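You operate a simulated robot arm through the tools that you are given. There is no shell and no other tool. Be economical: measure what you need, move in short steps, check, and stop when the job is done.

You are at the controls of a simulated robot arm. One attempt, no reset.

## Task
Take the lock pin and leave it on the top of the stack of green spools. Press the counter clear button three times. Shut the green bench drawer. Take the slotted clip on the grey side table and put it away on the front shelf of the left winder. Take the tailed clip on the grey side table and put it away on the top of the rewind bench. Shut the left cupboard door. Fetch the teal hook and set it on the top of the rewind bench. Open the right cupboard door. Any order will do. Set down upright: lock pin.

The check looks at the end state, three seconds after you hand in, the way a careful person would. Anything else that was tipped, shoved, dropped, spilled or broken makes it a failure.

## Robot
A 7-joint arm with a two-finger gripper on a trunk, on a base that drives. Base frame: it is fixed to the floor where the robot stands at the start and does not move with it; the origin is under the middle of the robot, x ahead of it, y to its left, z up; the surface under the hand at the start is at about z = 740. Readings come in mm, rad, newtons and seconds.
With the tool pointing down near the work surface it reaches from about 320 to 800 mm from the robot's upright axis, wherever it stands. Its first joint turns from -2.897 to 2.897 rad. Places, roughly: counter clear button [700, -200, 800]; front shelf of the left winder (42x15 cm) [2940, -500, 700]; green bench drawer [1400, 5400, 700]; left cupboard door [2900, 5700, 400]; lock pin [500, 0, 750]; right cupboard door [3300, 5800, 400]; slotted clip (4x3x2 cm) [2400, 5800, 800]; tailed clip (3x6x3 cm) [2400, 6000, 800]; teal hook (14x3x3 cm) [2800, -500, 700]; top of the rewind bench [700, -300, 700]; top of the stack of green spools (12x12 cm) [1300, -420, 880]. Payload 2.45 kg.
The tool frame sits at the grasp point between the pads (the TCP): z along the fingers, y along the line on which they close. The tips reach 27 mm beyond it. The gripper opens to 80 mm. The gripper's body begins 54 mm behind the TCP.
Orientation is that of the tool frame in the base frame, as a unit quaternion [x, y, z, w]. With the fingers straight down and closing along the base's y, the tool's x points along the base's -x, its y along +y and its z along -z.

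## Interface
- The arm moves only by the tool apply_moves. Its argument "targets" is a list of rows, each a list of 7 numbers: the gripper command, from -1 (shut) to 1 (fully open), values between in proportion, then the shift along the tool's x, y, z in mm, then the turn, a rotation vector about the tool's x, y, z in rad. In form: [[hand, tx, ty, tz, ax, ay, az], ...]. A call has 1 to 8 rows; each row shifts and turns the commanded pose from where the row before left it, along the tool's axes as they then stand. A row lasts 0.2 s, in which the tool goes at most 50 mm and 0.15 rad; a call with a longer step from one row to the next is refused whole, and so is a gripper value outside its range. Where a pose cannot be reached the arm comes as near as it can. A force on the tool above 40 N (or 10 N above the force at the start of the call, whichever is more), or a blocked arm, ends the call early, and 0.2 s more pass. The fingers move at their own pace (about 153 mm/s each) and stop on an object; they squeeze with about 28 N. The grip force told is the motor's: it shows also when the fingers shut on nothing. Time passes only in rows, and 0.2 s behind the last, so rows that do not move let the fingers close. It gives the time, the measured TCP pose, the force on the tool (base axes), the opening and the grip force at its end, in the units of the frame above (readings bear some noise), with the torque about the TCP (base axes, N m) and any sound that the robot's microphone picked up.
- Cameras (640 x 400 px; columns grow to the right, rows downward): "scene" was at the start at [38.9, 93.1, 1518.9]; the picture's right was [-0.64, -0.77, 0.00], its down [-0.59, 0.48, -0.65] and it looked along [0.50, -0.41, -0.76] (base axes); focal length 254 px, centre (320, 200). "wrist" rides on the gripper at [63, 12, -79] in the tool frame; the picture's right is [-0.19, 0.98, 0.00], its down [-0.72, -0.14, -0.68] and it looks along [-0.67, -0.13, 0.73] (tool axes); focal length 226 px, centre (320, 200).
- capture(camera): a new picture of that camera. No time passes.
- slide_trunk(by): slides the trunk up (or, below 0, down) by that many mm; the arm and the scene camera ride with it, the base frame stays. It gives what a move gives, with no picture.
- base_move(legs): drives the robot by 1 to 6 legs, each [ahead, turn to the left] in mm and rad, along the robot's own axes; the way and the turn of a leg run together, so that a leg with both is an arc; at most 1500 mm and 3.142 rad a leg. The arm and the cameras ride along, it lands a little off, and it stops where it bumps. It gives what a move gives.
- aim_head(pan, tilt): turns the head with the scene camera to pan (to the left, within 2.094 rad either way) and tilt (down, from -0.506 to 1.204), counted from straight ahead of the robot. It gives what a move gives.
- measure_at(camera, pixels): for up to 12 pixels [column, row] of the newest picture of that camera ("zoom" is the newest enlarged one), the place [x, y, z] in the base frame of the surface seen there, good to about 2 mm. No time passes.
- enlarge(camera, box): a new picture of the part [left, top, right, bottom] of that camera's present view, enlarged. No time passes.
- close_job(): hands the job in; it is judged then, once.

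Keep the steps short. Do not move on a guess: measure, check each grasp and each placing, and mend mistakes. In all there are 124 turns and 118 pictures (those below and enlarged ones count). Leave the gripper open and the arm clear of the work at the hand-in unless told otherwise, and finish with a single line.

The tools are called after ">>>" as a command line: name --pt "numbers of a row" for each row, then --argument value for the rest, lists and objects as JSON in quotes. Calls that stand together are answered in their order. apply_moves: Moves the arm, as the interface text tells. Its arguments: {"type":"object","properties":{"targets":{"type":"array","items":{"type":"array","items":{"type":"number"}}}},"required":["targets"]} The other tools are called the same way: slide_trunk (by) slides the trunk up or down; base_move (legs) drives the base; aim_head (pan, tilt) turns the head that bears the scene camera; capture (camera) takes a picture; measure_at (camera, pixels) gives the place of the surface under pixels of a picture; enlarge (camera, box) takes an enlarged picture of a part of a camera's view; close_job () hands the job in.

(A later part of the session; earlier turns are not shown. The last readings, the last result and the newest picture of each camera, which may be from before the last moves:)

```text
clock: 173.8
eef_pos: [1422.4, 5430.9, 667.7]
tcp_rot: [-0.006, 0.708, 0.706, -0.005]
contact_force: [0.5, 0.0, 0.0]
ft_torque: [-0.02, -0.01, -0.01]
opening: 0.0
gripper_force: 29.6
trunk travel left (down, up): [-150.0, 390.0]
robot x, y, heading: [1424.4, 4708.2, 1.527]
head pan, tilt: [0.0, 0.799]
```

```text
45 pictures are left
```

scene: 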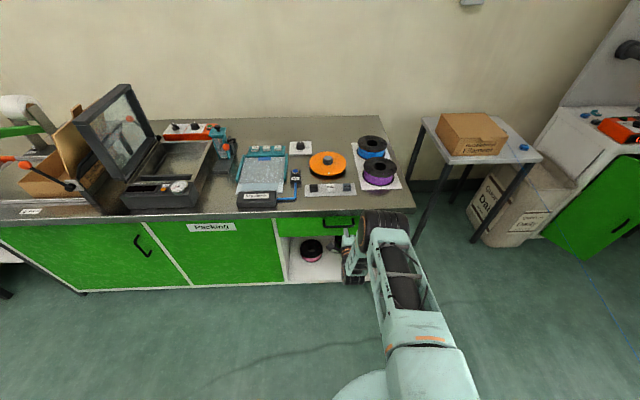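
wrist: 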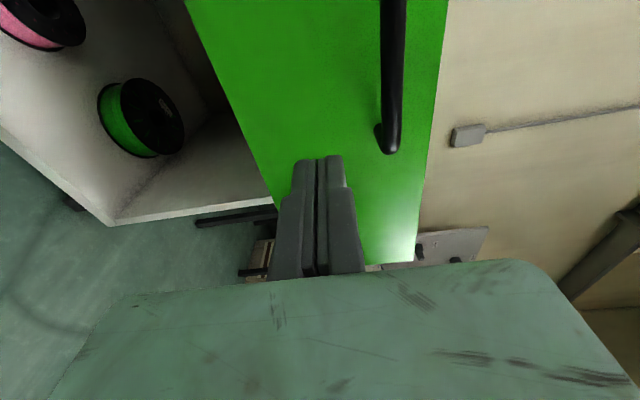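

Nearly closed; I push further in 6 mm steps until it stops.

>>> apply_moves --pt "-1 0 0 8 0 0 0" --pt "-1 0 0 6 0 0 0" --pt "-1 0 0 5 0 0 0" --pt "-1 0 0 4 0 0 0" --pt "-1 0 0 0 0 0 0"

>>> measure_at --camera "scene" --pixels '[[300, 226], [290, 224], [260, 232], [280, 228], [340, 233]]'

```text
clock: 175.0
eef_pos: [1422.2, 5453.6, 667.8]
tcp_rot: [-0.006, 0.707, 0.707, -0.006]
contact_force: [0.1, 0.0, 0.4]
ft_torque: [-0.01, -0.01, 0.03]
opening: 0.0
gripper_force: 29.7
trunk travel left (down, up): [-150.0, 390.0]
robot x, y, heading: [1424.0, 4709.2, 1.53]
head pan, tilt: [0.0, 0.799]
```

```text
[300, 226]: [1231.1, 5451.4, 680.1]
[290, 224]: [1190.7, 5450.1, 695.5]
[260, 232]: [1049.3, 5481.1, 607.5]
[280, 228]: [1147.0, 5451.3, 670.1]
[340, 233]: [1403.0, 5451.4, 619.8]
```

>>> apply_moves --pt "-1 0 0 3 0 0 0" --pt "-1 0 0 3 0 0 0" --pt "-1 0 0 3 0 0 0" --pt "-1 0 0 3 0 0 0" --pt "-1 0 0 0 0 0 0"

>>> enlarge --camera "scene" --box '[230, 190, 420, 300]'

>>> measure_at --camera "scene" --pixels '[[300, 226], [290, 224], [260, 232], [280, 228], [320, 226]]'

```text
clock: 176.2
eef_pos: [1420.4, 5461.7, 666.8]
tcp_rot: [-0.006, 0.709, 0.705, -0.005]
contact_force: [0.6, -18.8, 8.0]
ft_torque: [0.16, -0.08, -0.16]
opening: 0.0
gripper_force: 29.5
trunk travel left (down, up): [-150.0, 390.0]
robot x, y, heading: [1422.0, 4713.5, 1.53]
head pan, tilt: [0.0, 0.799]
stopped in row 5: the force on the tool passed its limit at 41 N (the readings are from after the stop); the commanded pose is now the measured one
```

```text
3.37 times, centred on (325, 245) of scene
```

zoom: 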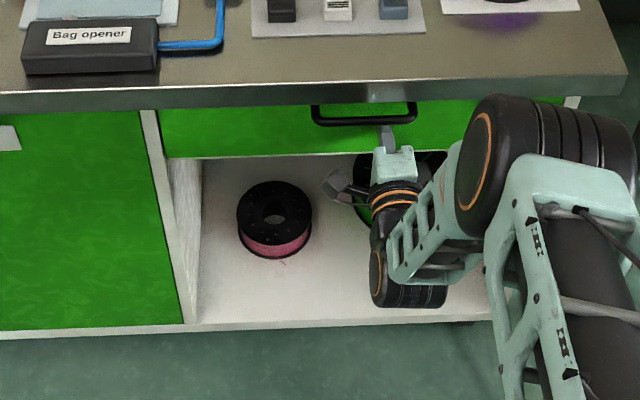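

```text
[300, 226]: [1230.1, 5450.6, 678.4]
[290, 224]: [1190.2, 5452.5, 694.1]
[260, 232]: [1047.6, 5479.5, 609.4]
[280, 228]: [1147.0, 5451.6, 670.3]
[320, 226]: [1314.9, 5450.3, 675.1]
```

Hard stop reached. I measure the drawer front in the new zoom picture.

>>> measure_at --camera "zoom" --pixels '[[230, 130], [180, 130], [450, 140], [100, 140], [250, 150], [340, 140]]'

>>> apply_moves --pt "-1 0 0 -40 0 0 0" --pt "-1 0 0 -45 0 0 0" --pt "-1 0 0 -45 0 0 0" --pt "-1 0 0 -45 0 0 0" --pt "-1 0 0 -45 0 0 0" --pt "-1 0 40 -30 0 0 0" --pt "-1 0 45 0 0 0 0" --pt "-1 0 45 0 0 0 0"

>>> enlarge --camera "scene" --box '[200, 170, 440, 310]'

```text
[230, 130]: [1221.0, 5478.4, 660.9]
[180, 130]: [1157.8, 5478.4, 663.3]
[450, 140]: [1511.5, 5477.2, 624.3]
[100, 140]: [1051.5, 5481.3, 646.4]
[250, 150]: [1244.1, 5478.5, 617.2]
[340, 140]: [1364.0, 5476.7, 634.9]
```

```text
clock: 178.0
eef_pos: [1424.9, 5207.3, 800.3]
tcp_rot: [-0.006, 0.709, 0.706, -0.006]
contact_force: [-0.1, 0.8, 0.0]
ft_torque: [0.0, 0.0, 0.01]
opening: 0.1
gripper_force: 29.6
trunk travel left (down, up): [-150.0, 390.0]
robot x, y, heading: [1421.9, 4713.5, 1.528]
head pan, tilt: [0.0, 0.799]
```

```text
2.67 times, centred on (320, 240) of scene
```

zoom: 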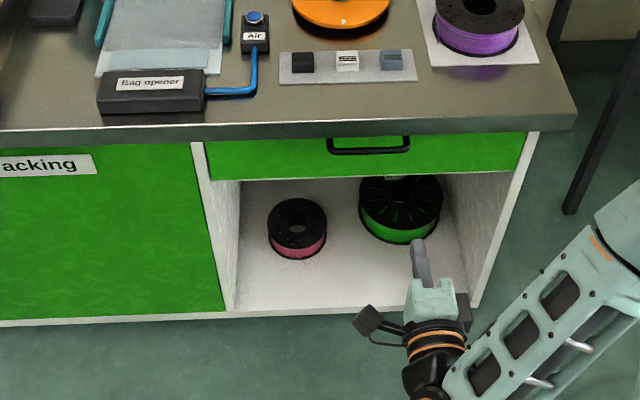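

Drawer is shut. Next the cupboard: I drive along to x≈2950 and face it.

>>> base_move --legs '[[0, -1.53], [1480, 0], [0, 1.57]]'

>>> aim_head --pan 0 --tilt 0.75

>>> capture --camera "scene"

```text
clock: 193.2
eef_pos: [2885.1, 5248.1, 799.7]
tcp_rot: [-0.032, 0.708, 0.705, -0.032]
contact_force: [-0.8, 0.6, 0.0]
ft_torque: [0.01, -0.02, 0.0]
opening: 0.0
gripper_force: 29.5
trunk travel left (down, up): [-150.0, 390.0]
robot x, y, heading: [2918.3, 4754.1, 1.598]
head pan, tilt: [0.0, 0.799]
```

```text
clock: 193.8
eef_pos: [2886.4, 5248.4, 799.8]
tcp_rot: [-0.032, 0.708, 0.704, -0.032]
contact_force: [0.1, 0.6, 1.0]
ft_torque: [-0.01, 0.01, 0.03]
opening: 0.0
gripper_force: 29.8
trunk travel left (down, up): [-150.0, 390.0]
robot x, y, heading: [2923.0, 4753.6, 1.607]
head pan, tilt: [0.0, 0.75]
```

```text
42 pictures are left
```

scene: 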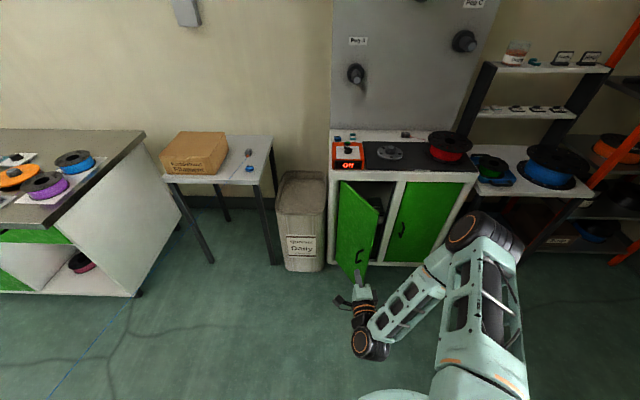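

>>> enlarge --camera "scene" --box '[320, 120, 490, 290]'

>>> measure_at --camera "scene" --pixels '[[344, 185], [376, 205], [344, 250], [365, 265], [358, 256], [362, 215], [395, 262], [402, 228], [430, 225], [388, 185], [470, 180], [332, 220]]'

>>> enlarge --camera "scene" --box '[160, 120, 290, 200]'

```text
2.35 times, centred on (405, 205) of scene
```

zoom: 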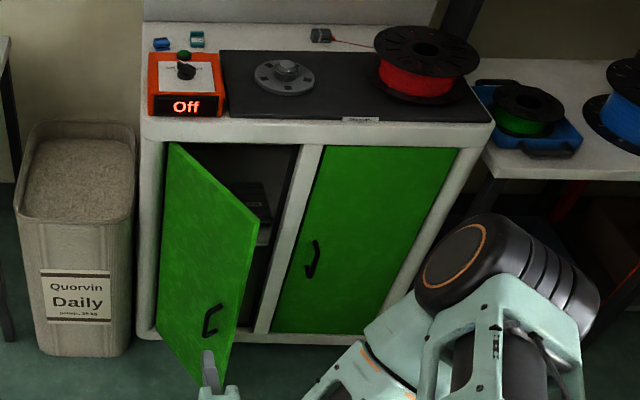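

```text
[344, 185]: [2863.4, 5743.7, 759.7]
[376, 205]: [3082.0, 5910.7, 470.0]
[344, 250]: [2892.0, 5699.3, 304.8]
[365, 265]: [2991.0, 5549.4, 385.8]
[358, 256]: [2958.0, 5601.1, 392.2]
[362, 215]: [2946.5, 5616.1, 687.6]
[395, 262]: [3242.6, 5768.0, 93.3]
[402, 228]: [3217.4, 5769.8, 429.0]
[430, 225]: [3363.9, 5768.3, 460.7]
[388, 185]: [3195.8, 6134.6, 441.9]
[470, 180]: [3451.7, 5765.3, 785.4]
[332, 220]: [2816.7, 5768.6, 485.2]
```

```text
4.92 times, centred on (225, 160) of scene
```

zoom: 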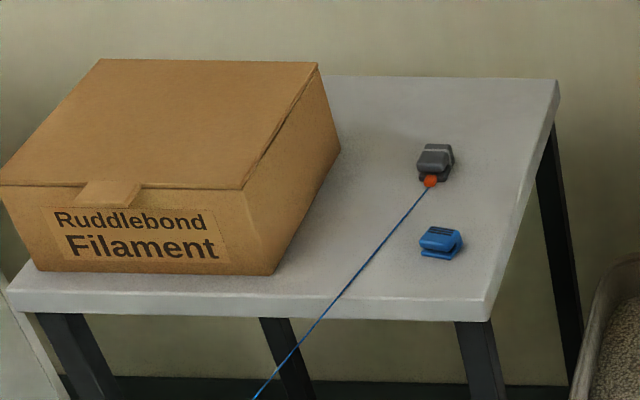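

Left door is open ~56° (hinge ≈(2862,5750), free edge ≈(3000,5535)). I drive 250 mm nearer, then lower the shut gripper at the door's outer side.

>>> base_move --legs '[[250, 0]]'

>>> apply_moves --pt "-1 0 -40 0 0 -0.09 0" --pt "-1 0 -40 0 0 0 0" --pt "-1 0 -40 0 0 0 0" --pt "-1 0 -40 0 0 0 0" --pt "-1 0 -40 0 0 0 0" --pt "-1 0 0 0 0 0 0"

>>> capture --camera "scene"

```text
clock: 195.6
eef_pos: [2875.9, 5494.9, 800.0]
tcp_rot: [-0.033, 0.707, 0.705, -0.033]
contact_force: [0.3, 0.5, 1.7]
ft_torque: [0.0, 0.0, -0.01]
opening: 0.1
gripper_force: 30.1
trunk travel left (down, up): [-150.0, 390.0]
robot x, y, heading: [2915.5, 4996.8, 1.603]
head pan, tilt: [0.0, 0.75]
```

```text
clock: 197.0
eef_pos: [2877.0, 5490.5, 599.4]
tcp_rot: [-0.002, 0.709, 0.705, -0.001]
contact_force: [0.9, -0.2, 0.4]
ft_torque: [-0.01, 0.0, 0.01]
opening: 0.1
gripper_force: 29.8
trunk travel left (down, up): [-150.0, 390.0]
robot x, y, heading: [2916.1, 4996.8, 1.601]
head pan, tilt: [0.0, 0.75]
```

```text
39 pictures are left
```

scene: 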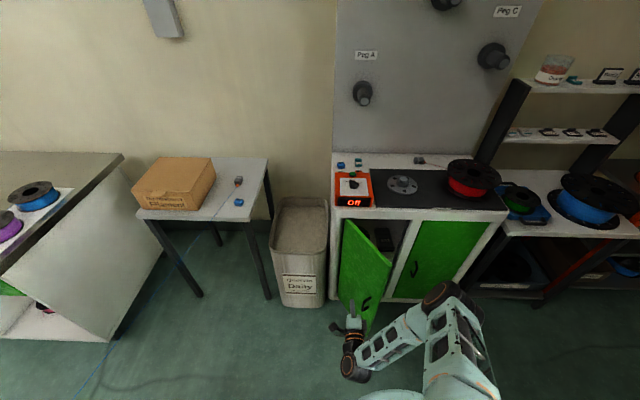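

Now I push the door along its arc with small steps.

>>> apply_moves --pt "-1 -30 0 28 0 0 0" --pt "-1 -28 0 27 0 0 0" --pt "-1 -25 0 20 0 0 0" --pt "-1 -20 0 17 0 0 0" --pt "-1 -19 0 19 0 0 0" --pt "-1 -18 0 27 0 0 0" --pt "-1 -15 0 30 0 0 0" --pt "-1 -8 0 32 0 0 0"

>>> enlarge --camera "scene" --box '[320, 150, 520, 350]'

```text
clock: 198.8
eef_pos: [3037.5, 5696.3, 597.7]
tcp_rot: [0.0, 0.71, 0.704, -0.001]
contact_force: [1.1, 0.5, 0.0]
ft_torque: [0.02, 0.0, -0.01]
opening: 0.0
gripper_force: 29.6
trunk travel left (down, up): [-150.0, 390.0]
robot x, y, heading: [2913.9, 5001.3, 1.61]
head pan, tilt: [0.0, 0.75]
```

```text
2.00 times, centred on (420, 250) of scene
```

zoom: 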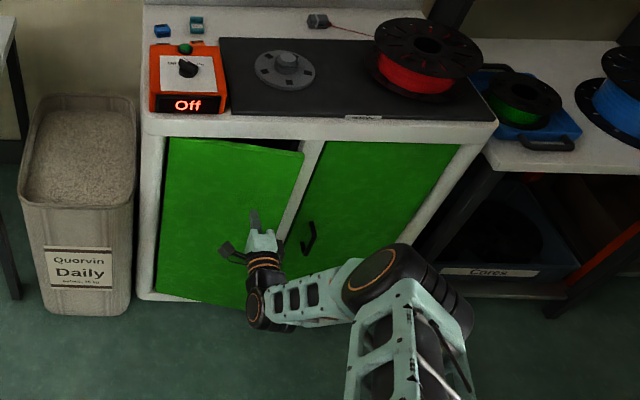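

Nearly closed. Push on straight (+y) until the stop.

>>> apply_moves --pt "-1 0 0 25 0 0 0" --pt "-1 0 0 15 0 0 0" --pt "-1 0 0 6 0 0 0" --pt "-1 0 0 4 0 0 0" --pt "-1 0 0 3 0 0 0" --pt "-1 0 0 0 0 0 0"

>>> enlarge --camera "scene" --box '[320, 190, 480, 320]'

>>> measure_at --camera "zoom" --pixels '[[130, 140], [200, 100], [110, 250], [190, 60], [265, 90], [380, 120]]'

```text
clock: 200.2
eef_pos: [3038.2, 5749.2, 597.0]
tcp_rot: [-0.002, 0.709, 0.706, -0.001]
contact_force: [-0.6, -0.7, -0.1]
ft_torque: [0.01, -0.02, -0.02]
opening: 0.1
gripper_force: 29.8
trunk travel left (down, up): [-150.0, 390.0]
robot x, y, heading: [2911.5, 5003.2, 1.607]
head pan, tilt: [0.0, 0.75]
```

```text
3.08 times, centred on (400, 255) of scene
```

zoom: 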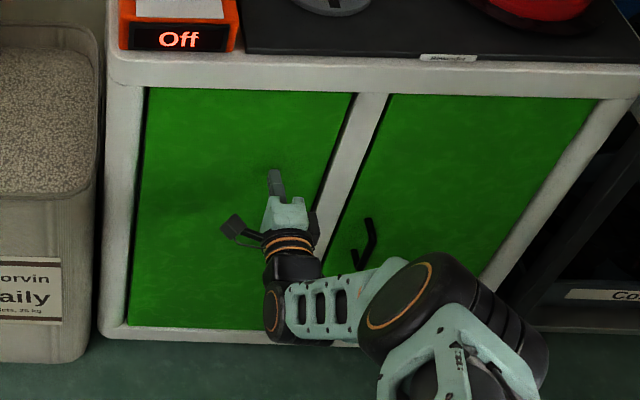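

```text
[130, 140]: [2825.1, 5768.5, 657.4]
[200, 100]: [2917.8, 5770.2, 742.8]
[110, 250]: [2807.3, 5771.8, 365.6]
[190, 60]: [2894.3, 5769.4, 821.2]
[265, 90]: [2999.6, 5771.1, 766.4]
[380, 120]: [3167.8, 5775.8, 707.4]
```

Flush with the frame; one last gentle push to be sure, then retreat.

>>> apply_moves --pt "-1 0 0 3 0 0 0" --pt "-1 0 0 3 0 0 0" --pt "-1 0 0 3 0 0 0" --pt "-1 0 0 0 0 0 0"

>>> apply_moves --pt "-1 0 0 -40 0 0 0" --pt "-1 0 0 -45 0 0 0" --pt "-1 0 0 -45 0 0 0" --pt "-1 0 0 -45 0 0 0" --pt "-1 0 0 -45 0 0 0"

>>> enlarge --camera "scene" --box '[320, 190, 500, 320]'

>>> measure_at --camera "zoom" --pixels '[[130, 100], [200, 100], [290, 100], [300, 180], [110, 250], [350, 160], [350, 240], [356, 218], [343, 265], [420, 120], [530, 120], [330, 245]]'

```text
clock: 201.2
eef_pos: [3037.6, 5753.0, 597.6]
tcp_rot: [-0.001, 0.709, 0.705, -0.003]
contact_force: [4.6, -37.0, 5.9]
ft_torque: [0.22, -0.22, -0.3]
opening: 6.0
gripper_force: 30.1
trunk travel left (down, up): [-150.0, 390.0]
robot x, y, heading: [2912.4, 5000.2, 1.608]
head pan, tilt: [0.0, 0.75]
```

```text
clock: 202.4
eef_pos: [3036.1, 5534.4, 600.9]
tcp_rot: [-0.001, 0.709, 0.706, -0.001]
contact_force: [0.2, -0.3, 0.8]
ft_torque: [-0.01, -0.01, 0.03]
opening: 0.2
gripper_force: 29.7
trunk travel left (down, up): [-150.0, 390.0]
robot x, y, heading: [2913.9, 4997.1, 1.605]
head pan, tilt: [0.0, 0.75]
```

```text
3.08 times, centred on (410, 255) of scene
```

zoom: 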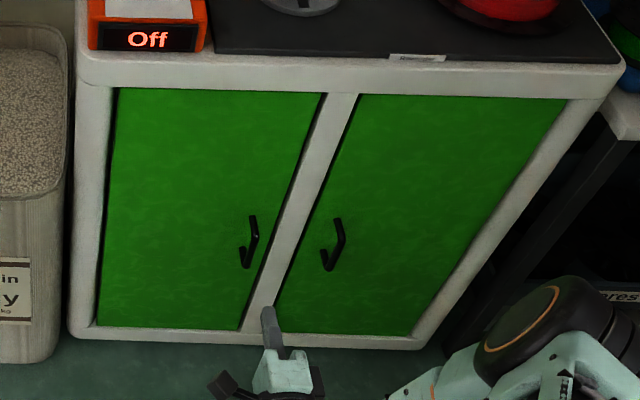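

```text
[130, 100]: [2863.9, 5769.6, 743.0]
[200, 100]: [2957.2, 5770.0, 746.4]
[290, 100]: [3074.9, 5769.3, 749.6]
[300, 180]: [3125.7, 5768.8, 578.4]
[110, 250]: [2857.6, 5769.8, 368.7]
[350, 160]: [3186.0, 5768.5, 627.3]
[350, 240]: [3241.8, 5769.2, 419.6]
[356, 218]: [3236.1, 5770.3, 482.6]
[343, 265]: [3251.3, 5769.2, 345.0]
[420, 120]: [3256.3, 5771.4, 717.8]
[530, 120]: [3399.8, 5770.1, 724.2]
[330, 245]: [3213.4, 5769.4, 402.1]
```

Left door is shut. Now I look closely at the right door's handle.

>>> enlarge --camera "scene" --box '[404, 250, 428, 282]'

>>> measure_at --camera "zoom" --pixels '[[310, 90], [322, 110], [335, 170], [345, 200], [320, 250], [290, 300], [265, 270], [260, 290], [315, 270], [305, 290], [330, 220], [340, 150]]'

```text
12.50 times, centred on (416, 266) of scene
```

zoom: 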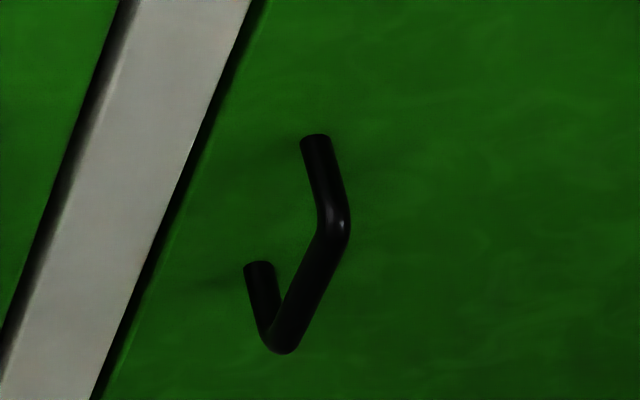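

```text
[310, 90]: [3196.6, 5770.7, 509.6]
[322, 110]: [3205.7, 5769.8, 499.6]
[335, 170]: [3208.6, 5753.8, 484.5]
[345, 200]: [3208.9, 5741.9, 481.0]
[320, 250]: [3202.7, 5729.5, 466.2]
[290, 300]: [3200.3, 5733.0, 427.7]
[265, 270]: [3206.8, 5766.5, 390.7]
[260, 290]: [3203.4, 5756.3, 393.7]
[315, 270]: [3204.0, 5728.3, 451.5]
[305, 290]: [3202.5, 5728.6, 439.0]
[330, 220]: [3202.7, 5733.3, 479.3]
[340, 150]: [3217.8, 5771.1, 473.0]
```

Handle bar: vertical at (3204, 5733), z 400–482. I slide the trunk down 130 mm, then roll the hand 90° so the fingers close along x.

>>> slide_trunk --by -130

>>> apply_moves --pt "-1 0 0 0 0 0 0.15" --pt "-1 0 0 0 0 0 0.15" --pt "-1 0 0 0 0 0 0.15" --pt "-1 0 0 0 0 0 0.15" --pt "-1 0 0 0 0 0 0.15" --pt "-1 0 0 0 0 0 0.15" --pt "-1 0 0 0 0 0 0.15" --pt "-1 0 0 0 0 0 0.15"

>>> apply_moves --pt "0 0 0 0 0 0 0.125" --pt "0 0 0 0 0 0 0.125" --pt "0 0 0 0 0 0 0.12" --pt "0 0 0 0 0 0 0"

```text
clock: 204.0
eef_pos: [3036.7, 5535.7, 471.3]
tcp_rot: [-0.001, 0.709, 0.705, -0.001]
contact_force: [0.0, -0.8, -0.2]
ft_torque: [-0.02, -0.02, -0.01]
opening: 0.2
gripper_force: 29.8
trunk travel left (down, up): [-20.0, 520.0]
robot x, y, heading: [2911.7, 5004.3, 1.604]
head pan, tilt: [0.0, 0.75]
```

```text
clock: 205.8
eef_pos: [3038.1, 5534.8, 469.6]
tcp_rot: [0.4, 0.586, 0.58, -0.4]
contact_force: [0.5, 0.1, -0.9]
ft_torque: [0.01, 0.03, -0.01]
opening: 0.0
gripper_force: 29.7
trunk travel left (down, up): [-20.0, 520.0]
robot x, y, heading: [2911.0, 5002.7, 1.606]
head pan, tilt: [0.0, 0.75]
```

```text
clock: 206.8
eef_pos: [3034.9, 5535.4, 470.0]
tcp_rot: [0.501, 0.502, 0.498, -0.499]
contact_force: [1.2, 0.8, -0.1]
ft_torque: [0.0, 0.02, -0.01]
opening: 39.7
gripper_force: 0.1
trunk travel left (down, up): [-20.0, 520.0]
robot x, y, heading: [2913.3, 5000.1, 1.61]
head pan, tilt: [0.0, 0.75]
```

The hand is now oriented right (tool x up, tool y = +x). I move in front of the handle.

>>> apply_moves --pt "0 -7.5 42.3 0 0 0 0" --pt "0 -7.5 42.3 0 0 0 0" --pt "0 -7.5 42.3 0 0 0 0" --pt "0 -7.5 42.3 0 0 0 0" --pt "0 0 0 40 0 0 0" --pt "0 0 0 40 0 0 0" --pt "0 0 0 40 0 0 0" --pt "0 0 0 0 0 0 0"

>>> capture --camera "wrist"

>>> measure_at --camera "wrist" --pixels '[[320, 110], [320, 130], [325, 150]]'

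```text
clock: 208.6
eef_pos: [3192.0, 5643.7, 457.8]
tcp_rot: [0.502, 0.502, 0.499, -0.497]
contact_force: [0.1, 0.5, -0.1]
ft_torque: [0.0, 0.02, 0.0]
opening: 39.9
gripper_force: 0.1
out of reach, approached as far as the arm can: row 6, 7
trunk travel left (down, up): [-20.0, 520.0]
robot x, y, heading: [2912.8, 4998.3, 1.605]
head pan, tilt: [0.0, 0.75]
```

```text
34 pictures are left
```

wrist: 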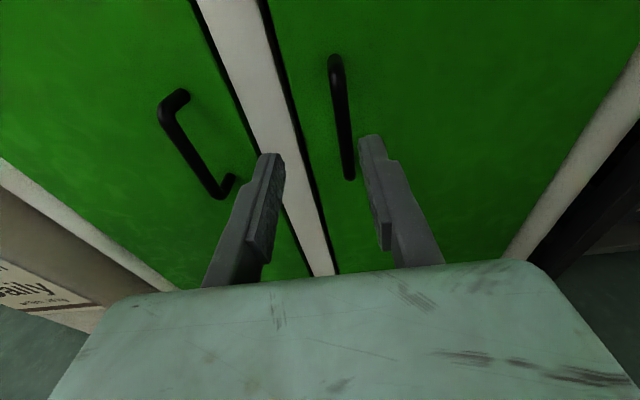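

```text
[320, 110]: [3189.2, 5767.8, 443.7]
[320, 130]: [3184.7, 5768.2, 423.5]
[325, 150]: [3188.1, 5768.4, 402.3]
```

Out of reach by a bit. I retract 110 mm and drive the base 130 mm nearer.

>>> apply_moves --pt "0 0 0 -40 0 0 0" --pt "0 0 0 -40 0 0 0" --pt "0 0 0 -30 0 0 0" --pt "0 0 0 0 0 0 0"

>>> base_move --legs '[[130, 0]]'

```text
clock: 209.6
eef_pos: [3192.4, 5534.3, 457.9]
tcp_rot: [0.5, 0.503, 0.498, -0.5]
contact_force: [-0.8, 0.6, 0.0]
ft_torque: [0.01, -0.01, -0.03]
opening: 40.1
gripper_force: 0.0
trunk travel left (down, up): [-20.0, 520.0]
robot x, y, heading: [2914.5, 5001.4, 1.606]
head pan, tilt: [0.0, 0.75]
```

```text
clock: 210.9
eef_pos: [3188.8, 5665.3, 457.4]
tcp_rot: [0.501, 0.501, 0.499, -0.499]
contact_force: [0.4, 0.0, -0.2]
ft_torque: [-0.01, 0.02, 0.03]
opening: 40.1
gripper_force: 0.0
trunk travel left (down, up): [-20.0, 520.0]
robot x, y, heading: [2910.2, 5131.4, 1.606]
head pan, tilt: [0.0, 0.75]
```

>>> apply_moves --pt "0 -15 15 0 0 0 0" --pt "0 0 0 0 0 0 0" --pt "0 0 0 25 0 0 0" --pt "0 0 0 20 0 0 0" --pt "0 0 0 12 0 0 0" --pt "0 0 0 0 0 0 0"

>>> capture --camera "wrist"

```text
clock: 212.3
eef_pos: [3203.5, 5720.9, 443.5]
tcp_rot: [0.501, 0.502, 0.499, -0.498]
contact_force: [-0.2, -0.8, 0.1]
ft_torque: [-0.01, -0.02, 0.04]
opening: 40.2
gripper_force: 0.1
trunk travel left (down, up): [-20.0, 520.0]
robot x, y, heading: [2908.4, 5129.5, 1.605]
head pan, tilt: [0.0, 0.75]
```

```text
33 pictures are left
```

wrist: 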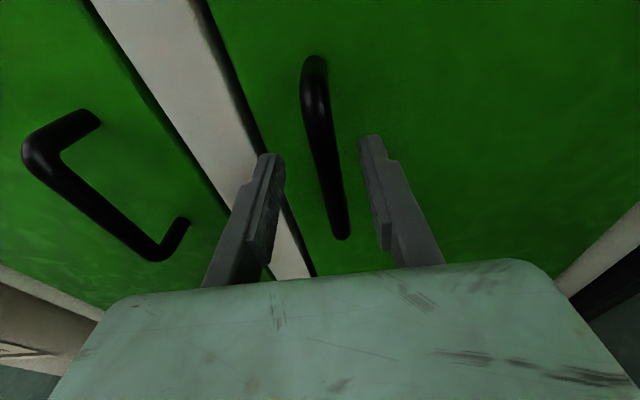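

The bar is between the fingers. I close on it.

>>> apply_moves --pt "-1 0 0 0 0 0 0" --pt "-1 0 0 0 0 0 0" --pt "-1 0 0 0 0 0 0"

>>> apply_moves --pt "-1 0 4.1 -20.4 0 0 0" --pt "-1 0 5.7 -20 0 0 0" --pt "-1 0 7.6 -19.4 0 0 0" --pt "-1 0 9.1 -18.7 0 0 0" --pt "-1 0 10.8 -17.8 0 0 0" --pt "-1 0 12.3 -16.8 0 0 0" --pt "-1 0 0 0 0 0 0"

>>> capture --camera "scene"

```text
clock: 213.1
eef_pos: [3207.6, 5721.8, 442.4]
tcp_rot: [0.502, 0.501, 0.501, -0.496]
contact_force: [35.7, 7.3, -4.0]
ft_torque: [-0.97, 0.06, -0.34]
opening: 11.9
gripper_force: 38.6
trunk travel left (down, up): [-20.0, 520.0]
robot x, y, heading: [2908.2, 5133.8, 1.605]
head pan, tilt: [0.0, 0.75]
```

```text
clock: 214.7
eef_pos: [3242.8, 5628.3, 444.7]
tcp_rot: [0.502, 0.501, 0.501, -0.497]
contact_force: [34.0, 23.4, 2.0]
ft_torque: [0.22, -0.15, -0.39]
opening: 11.6
gripper_force: 38.8
out of reach, approached as far as the arm can: row 6
trunk travel left (down, up): [-20.0, 520.0]
robot x, y, heading: [2908.8, 5132.3, 1.602]
head pan, tilt: [0.0, 0.75]
```

```text
32 pictures are left
```

scene: 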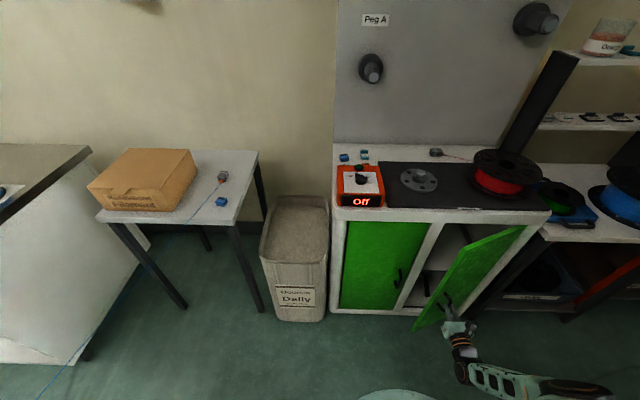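

The door is open ~27°. I release the handle and back out, then will push the door's free edge wider from a better stance.

>>> apply_moves --pt "0 0 0 0 0 0 0" --pt "0.2 0 0 0 0 0 0" --pt "0.2 0 0 -20 0 0 0" --pt "0.2 0 0 -40 0 0 0" --pt "0.2 0 0 -40 0 0 0" --pt "-1 0 -30 -30 0 0 0" --pt "-1 0 0 0 0 0 0"

>>> base_move --legs '[[-250, 0], [0, -1.57], [300, 0], [0, 1.53]]'

>>> capture --camera "scene"

```text
clock: 216.3
eef_pos: [3208.4, 5498.2, 445.8]
tcp_rot: [0.501, 0.502, 0.498, -0.498]
contact_force: [-0.9, 1.1, 0.0]
ft_torque: [0.0, -0.01, -0.03]
opening: 0.0
gripper_force: 27.9
trunk travel left (down, up): [-20.0, 520.0]
robot x, y, heading: [2908.4, 5130.5, 1.605]
head pan, tilt: [0.0, 0.75]
```

```text
clock: 227.6
eef_pos: [3540.7, 5218.1, 443.6]
tcp_rot: [0.517, 0.486, 0.514, -0.482]
contact_force: [-0.4, 0.6, -0.4]
ft_torque: [0.0, -0.02, -0.02]
opening: 0.0
gripper_force: 28.2
trunk travel left (down, up): [-20.0, 520.0]
robot x, y, heading: [3218.2, 4874.7, 1.542]
head pan, tilt: [0.0, 0.75]
```

```text
31 pictures are left
```

scene: 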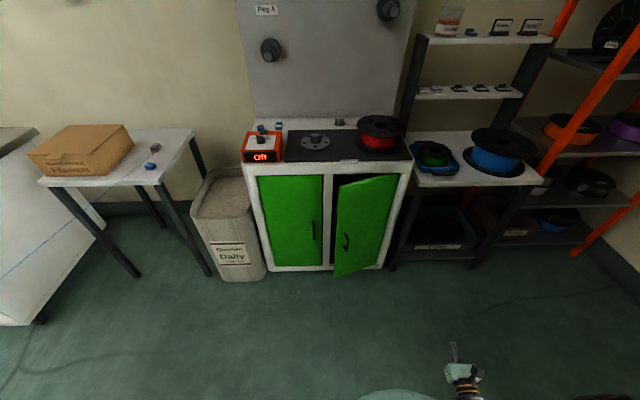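

>>> measure_at --camera "scene" --pixels '[[338, 188], [336, 240], [335, 270], [345, 240], [370, 215], [395, 180], [380, 262], [329, 220]]'

```text
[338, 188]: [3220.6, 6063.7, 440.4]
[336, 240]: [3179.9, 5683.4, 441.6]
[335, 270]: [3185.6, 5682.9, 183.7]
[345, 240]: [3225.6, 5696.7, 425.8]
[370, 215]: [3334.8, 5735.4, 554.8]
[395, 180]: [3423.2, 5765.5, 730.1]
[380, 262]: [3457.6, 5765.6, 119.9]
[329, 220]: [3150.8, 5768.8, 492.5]
```

Door is at ~18°; free edge at (3178,5683). I drive 130 mm nearer and bring the shut fingers to just left of the edge.

>>> base_move --legs '[[130, 0]]'

>>> apply_moves --pt "-1 0 0 0 0.063 0 0" --pt "-1 0 -48 0 0 0 0" --pt "-1 0 -48 0 0 0 0" --pt "-1 0 -48 0 0 0 0" --pt "-1 0 -48 0 0 0 0" --pt "-1 0 -48 0 0 0 0" --pt "-1 0 -48 0 0 0 0" --pt "-1 0 -48 0 0 0 0"

```text
clock: 228.9
eef_pos: [3546.6, 5345.3, 445.5]
tcp_rot: [0.518, 0.484, 0.516, -0.481]
contact_force: [0.6, -0.1, -0.2]
ft_torque: [-0.03, -0.02, 0.04]
opening: 0.0
gripper_force: 28.1
trunk travel left (down, up): [-20.0, 520.0]
robot x, y, heading: [3221.6, 5003.3, 1.534]
head pan, tilt: [0.0, 0.75]
```

```text
clock: 230.7
eef_pos: [3231.4, 5366.8, 477.1]
tcp_rot: [0.502, 0.502, 0.498, -0.497]
contact_force: [0.8, -0.4, 0.5]
ft_torque: [0.02, -0.02, 0.01]
opening: 0.1
gripper_force: 27.9
out of reach, approached as far as the arm can: row 7, 8
trunk travel left (down, up): [-20.0, 520.0]
robot x, y, heading: [3225.2, 4998.3, 1.538]
head pan, tilt: [0.0, 0.75]
```

>>> apply_moves --pt "-1 0 -10 42 0 0 0" --pt "-1 0 -10 42 0 0 0" --pt "-1 0 -10 42 0 0 0" --pt "-1 0 -10 42 0 0 0" --pt "-1 0 -10 42 0 0 0" --pt "-1 0 -10 42 0 0 0" --pt "-1 0 0 0 0 0 0"

>>> enlarge --camera "scene" --box '[240, 160, 440, 340]'

```text
clock: 232.3
eef_pos: [3172.7, 5621.8, 472.8]
tcp_rot: [0.502, 0.501, 0.499, -0.498]
contact_force: [-0.2, -0.1, -0.4]
ft_torque: [0.02, 0.0, 0.0]
opening: 0.2
gripper_force: 28.2
trunk travel left (down, up): [-20.0, 520.0]
robot x, y, heading: [3222.1, 5003.2, 1.536]
head pan, tilt: [0.0, 0.75]
```

```text
2.22 times, centred on (340, 250) of scene
```

zoom: 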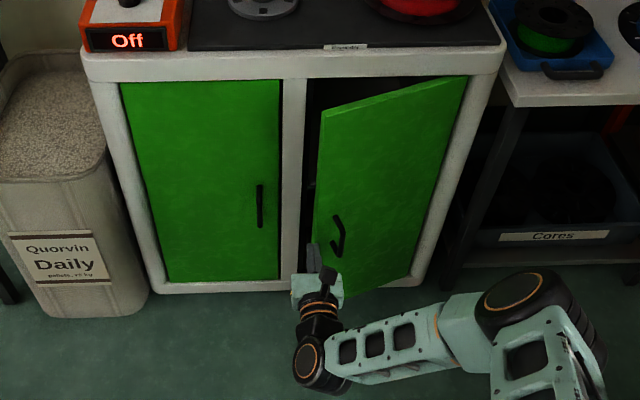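

Shift left 23 mm, advance 65 mm so the fingertip is past the edge, then sweep right along the edge's arc.

>>> apply_moves --pt "-1 0 -23 0 0 0 0" --pt "-1 0 0 35 0 0 0" --pt "-1 0 0 28 0 0 0" --pt "-1 0 20 0 0 0 0" --pt "-1 0 15 -20 0 0 0" --pt "-1 0 15 -25 0 0 0" --pt "-1 0 20 -30 0 0 0" --pt "-1 0 25 -33 0 0 0"

>>> enlarge --camera "scene" --box '[240, 160, 440, 340]'

```text
clock: 233.6
eef_pos: [3178.6, 5653.3, 475.2]
tcp_rot: [0.5, 0.505, 0.493, -0.502]
contact_force: [-0.1, 0.7, 0.2]
ft_torque: [0.0, 0.0, -0.04]
opening: 0.2
gripper_force: 28.2
trunk travel left (down, up): [-20.0, 520.0]
robot x, y, heading: [3221.6, 5002.7, 1.538]
head pan, tilt: [0.0, 0.75]
stopped in row 6: the force on the tool passed its limit at 46 N (the readings are from after the stop); the commanded pose is now the measured one
```

```text
2.22 times, centred on (340, 250) of scene
```

zoom: 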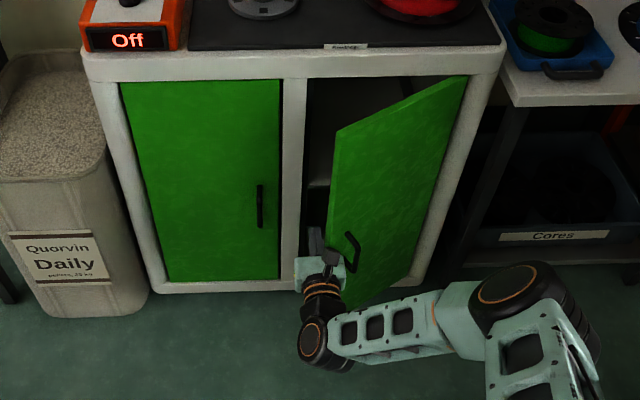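

>>> measure_at --camera "zoom" --pixels '[[333, 180], [331, 215], [345, 290], [340, 140], [390, 200], [318, 240]]'

```text
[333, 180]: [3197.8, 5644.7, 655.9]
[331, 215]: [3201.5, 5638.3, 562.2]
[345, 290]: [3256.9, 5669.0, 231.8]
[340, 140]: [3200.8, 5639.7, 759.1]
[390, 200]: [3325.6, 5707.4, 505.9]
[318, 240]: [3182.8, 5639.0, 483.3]
```

Edge at (3198,5641), ~27°. Continue in slower steps along the arc.

>>> apply_moves --pt "-1 0 9 -16 0 0 0" --pt "-1 0 9 -16 0 0 0" --pt "-1 0 9 -16 0 0 0" --pt "-1 0 10.7 -12.7 0 0 0" --pt "-1 0 10.7 -12.7 0 0 0" --pt "-1 0 10.7 -12.7 0 0 0" --pt "-1 0 14 -11 0 0 0" --pt "-1 0 14 -11 0 0 0"

>>> apply_moves --pt "-1 0 15 -12 0 0 0" --pt "-1 0 15 -10 0 0 0" --pt "-1 0 15 -8 0 0 0" --pt "-1 0 15 -7 0 0 0" --pt "-1 0 15 -5 0 0 0" --pt "-1 0 15 -4 0 0 0" --pt "-1 0 0 0 0 0 0"

>>> enlarge --camera "scene" --box '[240, 160, 440, 340]'

```text
clock: 235.4
eef_pos: [3269.4, 5545.5, 476.8]
tcp_rot: [0.501, 0.505, 0.493, -0.501]
contact_force: [-0.7, 0.2, -0.1]
ft_torque: [0.01, -0.01, 0.01]
opening: 0.0
gripper_force: 28.4
trunk travel left (down, up): [-20.0, 520.0]
robot x, y, heading: [3223.8, 5005.3, 1.532]
head pan, tilt: [0.0, 0.75]
```

```text
clock: 237.0
eef_pos: [3357.5, 5502.1, 473.5]
tcp_rot: [0.5, 0.506, 0.492, -0.502]
contact_force: [-0.1, 0.2, 0.4]
ft_torque: [0.02, 0.02, 0.0]
opening: 0.1
gripper_force: 27.9
trunk travel left (down, up): [-20.0, 520.0]
robot x, y, heading: [3219.5, 5000.0, 1.538]
head pan, tilt: [0.0, 0.75]
```

```text
2.22 times, centred on (340, 250) of scene
```

zoom: 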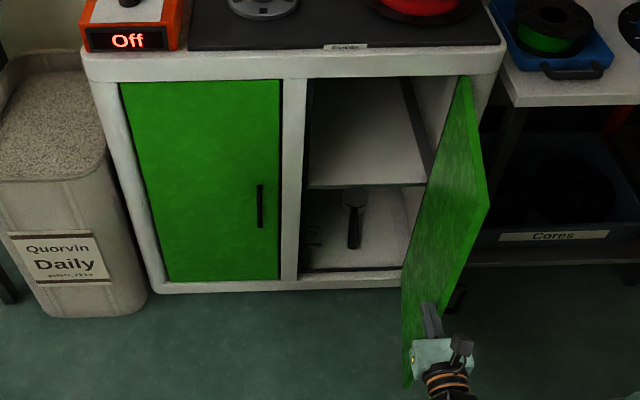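

The right door is open ~78°. I back the hand out, restore the trunk, and pitch the hand down again.

>>> apply_moves --pt "-1 0 -40 0 0 0 0" --pt "-1 0 -45 -10 0 0 0" --pt "-1 30 -30 -30 0 0 0" --pt "-1 45 0 -10 0 0 0" --pt "-1 45 0 0 0 0 0" --pt "-1 45 0 0 0 0 0"

>>> slide_trunk --by 200

>>> apply_moves --pt "1 0 0 0 0 -0.15 0" --pt "1 0 0 0 0 -0.15 0" --pt "1 0 0 0 0 -0.15 0" --pt "1 0 0 0 0 -0.15 0" --pt "1 0 0 0 0 -0.15 0" --pt "1 0 0 0 0 -0.15 0" --pt "1 0 0 0 0 -0.15 0" --pt "1 0 0 0 0 -0.15 0"

>>> apply_moves --pt "1 0 0 0 0 -0.125 0" --pt "1 0 0 0 0 -0.125 0" --pt "1 0 0 0 0 -0.12 0" --pt "1 0 0 0 0 0 0"

```text
refused: row 3 steps farther than a row can; nothing moved
```

```text
clock: 239.2
eef_pos: [3357.7, 5502.4, 673.6]
tcp_rot: [0.5, 0.506, 0.492, -0.502]
contact_force: [0.3, -0.4, -0.4]
ft_torque: [0.0, 0.0, 0.0]
opening: 0.0
gripper_force: 27.7
trunk travel left (down, up): [-220.0, 320.0]
robot x, y, heading: [3218.0, 5001.2, 1.541]
head pan, tilt: [0.0, 0.75]
```

```text
clock: 239.8
eef_pos: [3355.0, 5494.2, 674.3]
tcp_rot: [0.558, 0.564, 0.426, -0.435]
contact_force: [-3.5, -30.5, 15.6]
ft_torque: [0.35, -0.67, -1.32]
opening: 63.1
gripper_force: 0.1
trunk travel left (down, up): [-220.0, 320.0]
robot x, y, heading: [3220.7, 4999.5, 1.534]
head pan, tilt: [0.0, 0.75]
stopped in row 2: the force on the tool passed its limit at 42 N (the readings are from after the stop); the commanded pose is now the measured one
```

```text
clock: 240.4
eef_pos: [3352.7, 5493.4, 671.1]
tcp_rot: [0.61, 0.617, 0.346, -0.358]
contact_force: [-4.1, -28.6, 12.7]
ft_torque: [0.24, -0.6, -1.24]
opening: 64.1
gripper_force: 0.1
trunk travel left (down, up): [-220.0, 320.0]
robot x, y, heading: [3220.8, 4998.3, 1.537]
head pan, tilt: [0.0, 0.75]
stopped in row 3: the force on the tool passed its limit at 44 N (the readings are from after the stop); the commanded pose is now the measured one
```

My retreat was refused, so the opening finger leaned on the door. I shut it and move left away from the door.

>>> apply_moves --pt "-0.5 0 -15 0 0 0 0" --pt "-1 0 -40 0 0 0 0" --pt "-1 0 -45 0 0 0 0" --pt "-1 0 -45 0 0 0 0" --pt "-1 0 0 0 0 0 0"

>>> capture --camera "scene"

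```text
clock: 241.6
eef_pos: [3211.4, 5497.7, 673.0]
tcp_rot: [0.611, 0.617, 0.347, -0.356]
contact_force: [-0.5, 0.7, -0.1]
ft_torque: [-0.02, 0.0, 0.02]
opening: 0.3
gripper_force: 28.1
trunk travel left (down, up): [-220.0, 320.0]
robot x, y, heading: [3228.5, 5001.9, 1.539]
head pan, tilt: [0.0, 0.75]
```

```text
27 pictures are left
```

scene: 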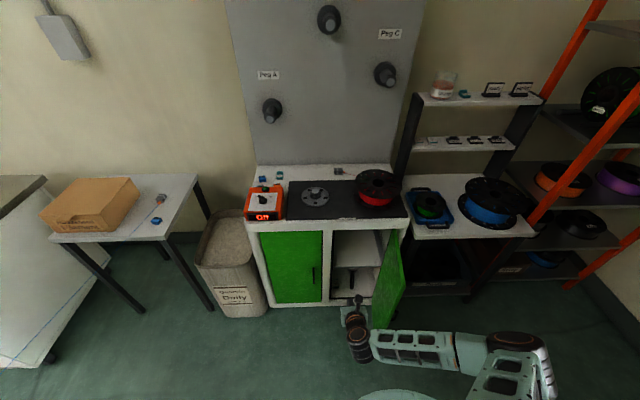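

All fine; door still wide open. I finish pitching the hand down (about 1.04 rad more).

>>> apply_moves --pt "-1 0 0 0 0 -0.149 0" --pt "-1 0 0 0 0 -0.149 0" --pt "-1 0 0 0 0 -0.149 0" --pt "-1 0 0 0 0 -0.149 0" --pt "-1 0 0 0 0 -0.149 0" --pt "-1 0 0 0 0 -0.149 0" --pt "-1 0 0 0 0 -0.143 0"

```text
clock: 243.2
eef_pos: [3211.0, 5494.0, 673.3]
tcp_rot: [0.701, 0.713, -0.002, -0.006]
contact_force: [-0.2, 0.1, 0.8]
ft_torque: [-0.01, -0.01, 0.02]
opening: 0.0
gripper_force: 27.9
trunk travel left (down, up): [-220.0, 320.0]
robot x, y, heading: [3226.6, 4997.5, 1.541]
head pan, tilt: [0.0, 0.75]
```

Hand points down. I raise it 270 mm and measure the clips in the current picture.

>>> apply_moves --pt "1 0 0 -45 0 0 0" --pt "1 0 0 -45 0 0 0" --pt "1 0 0 -45 0 0 0" --pt "1 0 0 -45 0 0 0" --pt "1 0 0 -45 0 0 0" --pt "1 0 0 -45 0 0 0"

>>> measure_at --camera "scene" --pixels '[[160, 200], [155, 221], [165, 235], [195, 178], [55, 238]]'

>>> base_move --legs '[[-120, 0], [0, 1.57], [870, 0], [0, -1.57], [330, 0]]'

>>> aim_head --pan 0 --tilt 0.8

>>> capture --camera "scene"

```text
clock: 244.6
eef_pos: [3212.7, 5493.4, 947.8]
tcp_rot: [0.702, 0.712, -0.001, -0.003]
contact_force: [1.4, -0.5, 0.6]
ft_torque: [-0.02, -0.03, 0.0]
opening: 80.0
gripper_force: 0.0
trunk travel left (down, up): [-220.0, 320.0]
robot x, y, heading: [3219.8, 4999.8, 1.535]
head pan, tilt: [0.0, 0.75]
```

```text
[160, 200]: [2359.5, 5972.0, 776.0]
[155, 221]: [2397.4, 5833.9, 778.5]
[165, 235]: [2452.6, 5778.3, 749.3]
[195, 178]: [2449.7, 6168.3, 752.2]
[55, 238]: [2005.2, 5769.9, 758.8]
```

```text
clock: 259.6
eef_pos: [2349.3, 5756.8, 947.0]
tcp_rot: [0.7, 0.714, -0.001, -0.004]
contact_force: [-0.3, 0.3, 0.2]
ft_torque: [0.0, -0.01, -0.02]
opening: 79.8
gripper_force: 0.1
trunk travel left (down, up): [-220.0, 320.0]
robot x, y, heading: [2357.6, 5261.4, 1.542]
head pan, tilt: [0.0, 0.75]
```

```text
clock: 260.2
eef_pos: [2347.5, 5755.4, 947.5]
tcp_rot: [0.7, 0.714, -0.002, -0.004]
contact_force: [-0.3, -0.3, 0.7]
ft_torque: [0.03, 0.02, 0.0]
opening: 79.8
gripper_force: 0.1
trunk travel left (down, up): [-220.0, 320.0]
robot x, y, heading: [2360.0, 5259.5, 1.54]
head pan, tilt: [0.0, 0.799]
```

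```text
26 pictures are left
```

scene: 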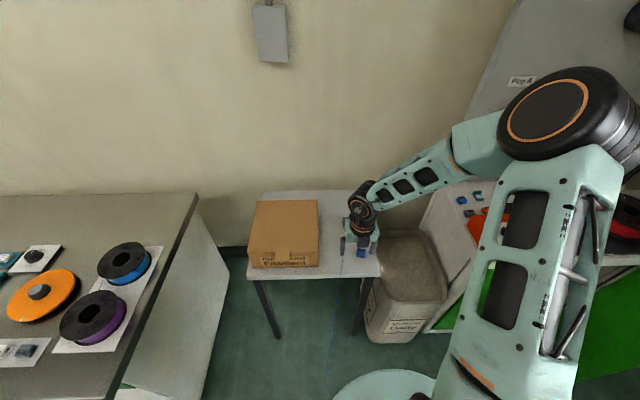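

Well placed. I zoom on the table and use the wrist camera.

>>> capture --camera "wrist"

>>> enlarge --camera "scene" --box '[320, 190, 390, 290]'

```text
25 pictures are left
```

wrist: 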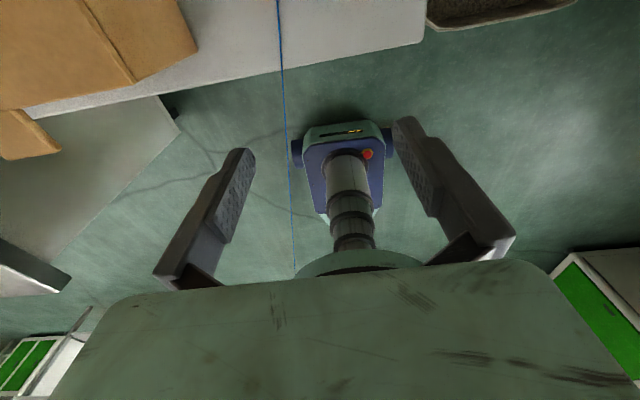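

```text
4.00 times, centred on (355, 240) of scene
```

zoom: 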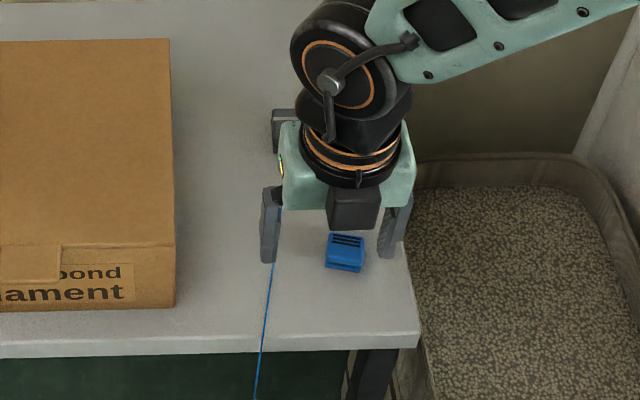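

>>> measure_at --camera "zoom" --pixels '[[345, 245], [330, 240], [362, 242], [328, 264], [360, 268], [345, 255], [345, 270], [347, 236], [272, 285], [300, 280], [385, 280], [268, 320]]'

```text
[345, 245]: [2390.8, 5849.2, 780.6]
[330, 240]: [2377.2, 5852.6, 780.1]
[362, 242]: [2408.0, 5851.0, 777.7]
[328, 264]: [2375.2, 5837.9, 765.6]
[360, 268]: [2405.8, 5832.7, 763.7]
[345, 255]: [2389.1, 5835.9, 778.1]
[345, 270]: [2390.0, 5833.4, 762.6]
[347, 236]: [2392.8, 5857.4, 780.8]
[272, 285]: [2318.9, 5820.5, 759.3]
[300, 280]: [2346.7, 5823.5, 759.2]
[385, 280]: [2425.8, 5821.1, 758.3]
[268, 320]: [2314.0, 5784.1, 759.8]
```

Blue slotted clip: x≈2374–2409, y≈5833–5863, top 781, table 759. I move over its centre (2391, 5848) and lower to z≈830 first.

>>> apply_moves --pt "0.5 46 22.5 0 0 0 0" --pt "0.5 44 22.5 0 0 0 0" --pt "0.5 0 0 40 0 0 0" --pt "0.5 0 0 40 0 0 0" --pt "0.5 0 0 35 0 0 0" --pt "0.5 0 0 0 0 0 0"

>>> enlarge --camera "scene" --box '[330, 220, 390, 280]'

>>> capture --camera "wrist"

```text
refused: row 1 steps farther than a row can; nothing moved
```

```text
6.67 times, centred on (360, 250) of scene
```

zoom: 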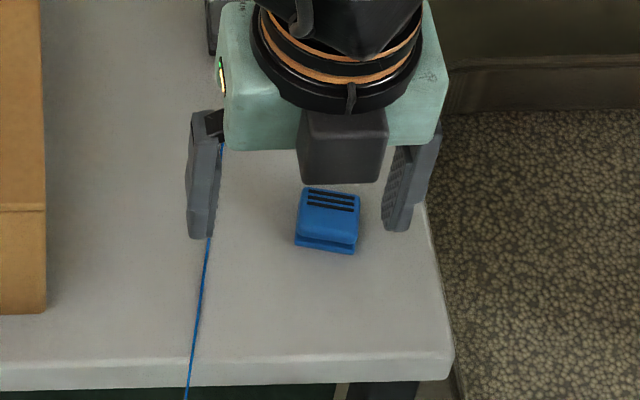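

```text
22 pictures are left
```

wrist: 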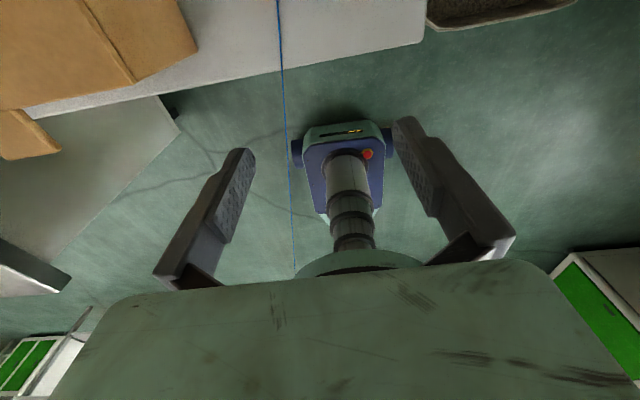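

Row too long (51 mm); I split it. The clip is yawed about 0.17 rad clockwise, so I turn the hand 0.18 too.

>>> apply_moves --pt "0.5 31 15 0 0 0 0" --pt "0.5 31 15 0 0 0 0" --pt "0.5 30 15 0 0 0 0.09" --pt "0.5 0 0 40 0 0 0.09" --pt "0.5 0 0 40 0 0 0" --pt "0.5 0 0 35 0 0 0" --pt "0.5 0 0 0 0 0 0"

>>> enlarge --camera "scene" --box '[330, 220, 390, 280]'

```text
clock: 261.8
eef_pos: [2387.9, 5849.3, 834.9]
tcp_rot: [0.762, 0.648, -0.002, -0.003]
contact_force: [0.5, -0.5, -0.6]
ft_torque: [0.03, 0.0, 0.0]
opening: 60.2
gripper_force: 0.1
trunk travel left (down, up): [-220.0, 320.0]
robot x, y, heading: [2359.5, 5263.2, 1.546]
head pan, tilt: [0.0, 0.799]
```

```text
6.67 times, centred on (360, 250) of scene
```

zoom: 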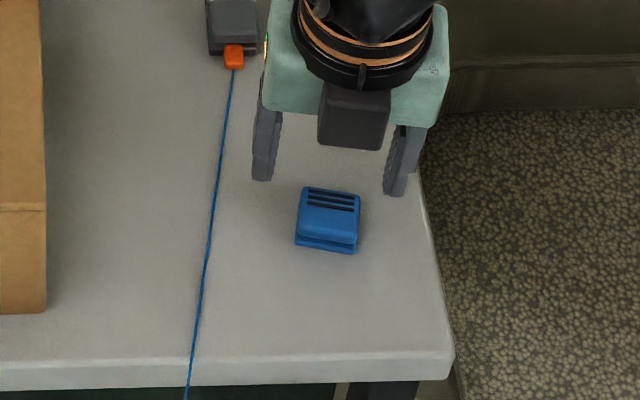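

>>> measure_at --camera "zoom" --pixels '[[329, 190], [328, 215], [303, 225], [357, 232], [330, 235], [328, 247], [305, 190], [359, 197], [262, 176], [396, 190]]'

```text
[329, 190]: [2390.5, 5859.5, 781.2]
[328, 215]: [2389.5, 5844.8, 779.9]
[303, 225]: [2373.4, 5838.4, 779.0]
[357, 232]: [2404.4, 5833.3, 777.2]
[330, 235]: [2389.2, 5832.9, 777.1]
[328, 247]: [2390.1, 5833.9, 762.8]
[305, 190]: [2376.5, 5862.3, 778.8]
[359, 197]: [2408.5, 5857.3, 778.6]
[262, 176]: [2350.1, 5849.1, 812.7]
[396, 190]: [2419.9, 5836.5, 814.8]
```

Aligned within 3 mm. Descend to z≈793 and close.

>>> apply_moves --pt "0.5 -1 3 25 0 0 0" --pt "0.5 0 0 15 0 0 0" --pt "0.5 0 0 2 0 0 0" --pt "-0.1 0 0 0 0 0 0" --pt "-1 0 0 0 0 0 0" --pt "-1 0 0 0 0 0 0"

```text
clock: 263.2
eef_pos: [2393.2, 5848.7, 790.5]
tcp_rot: [0.762, 0.648, -0.002, -0.004]
contact_force: [-0.1, -0.3, 0.4]
ft_torque: [-0.03, 0.0, 0.03]
opening: 32.3
gripper_force: 27.7
trunk travel left (down, up): [-220.0, 320.0]
robot x, y, heading: [2359.9, 5257.5, 1.544]
head pan, tilt: [0.0, 0.799]
```

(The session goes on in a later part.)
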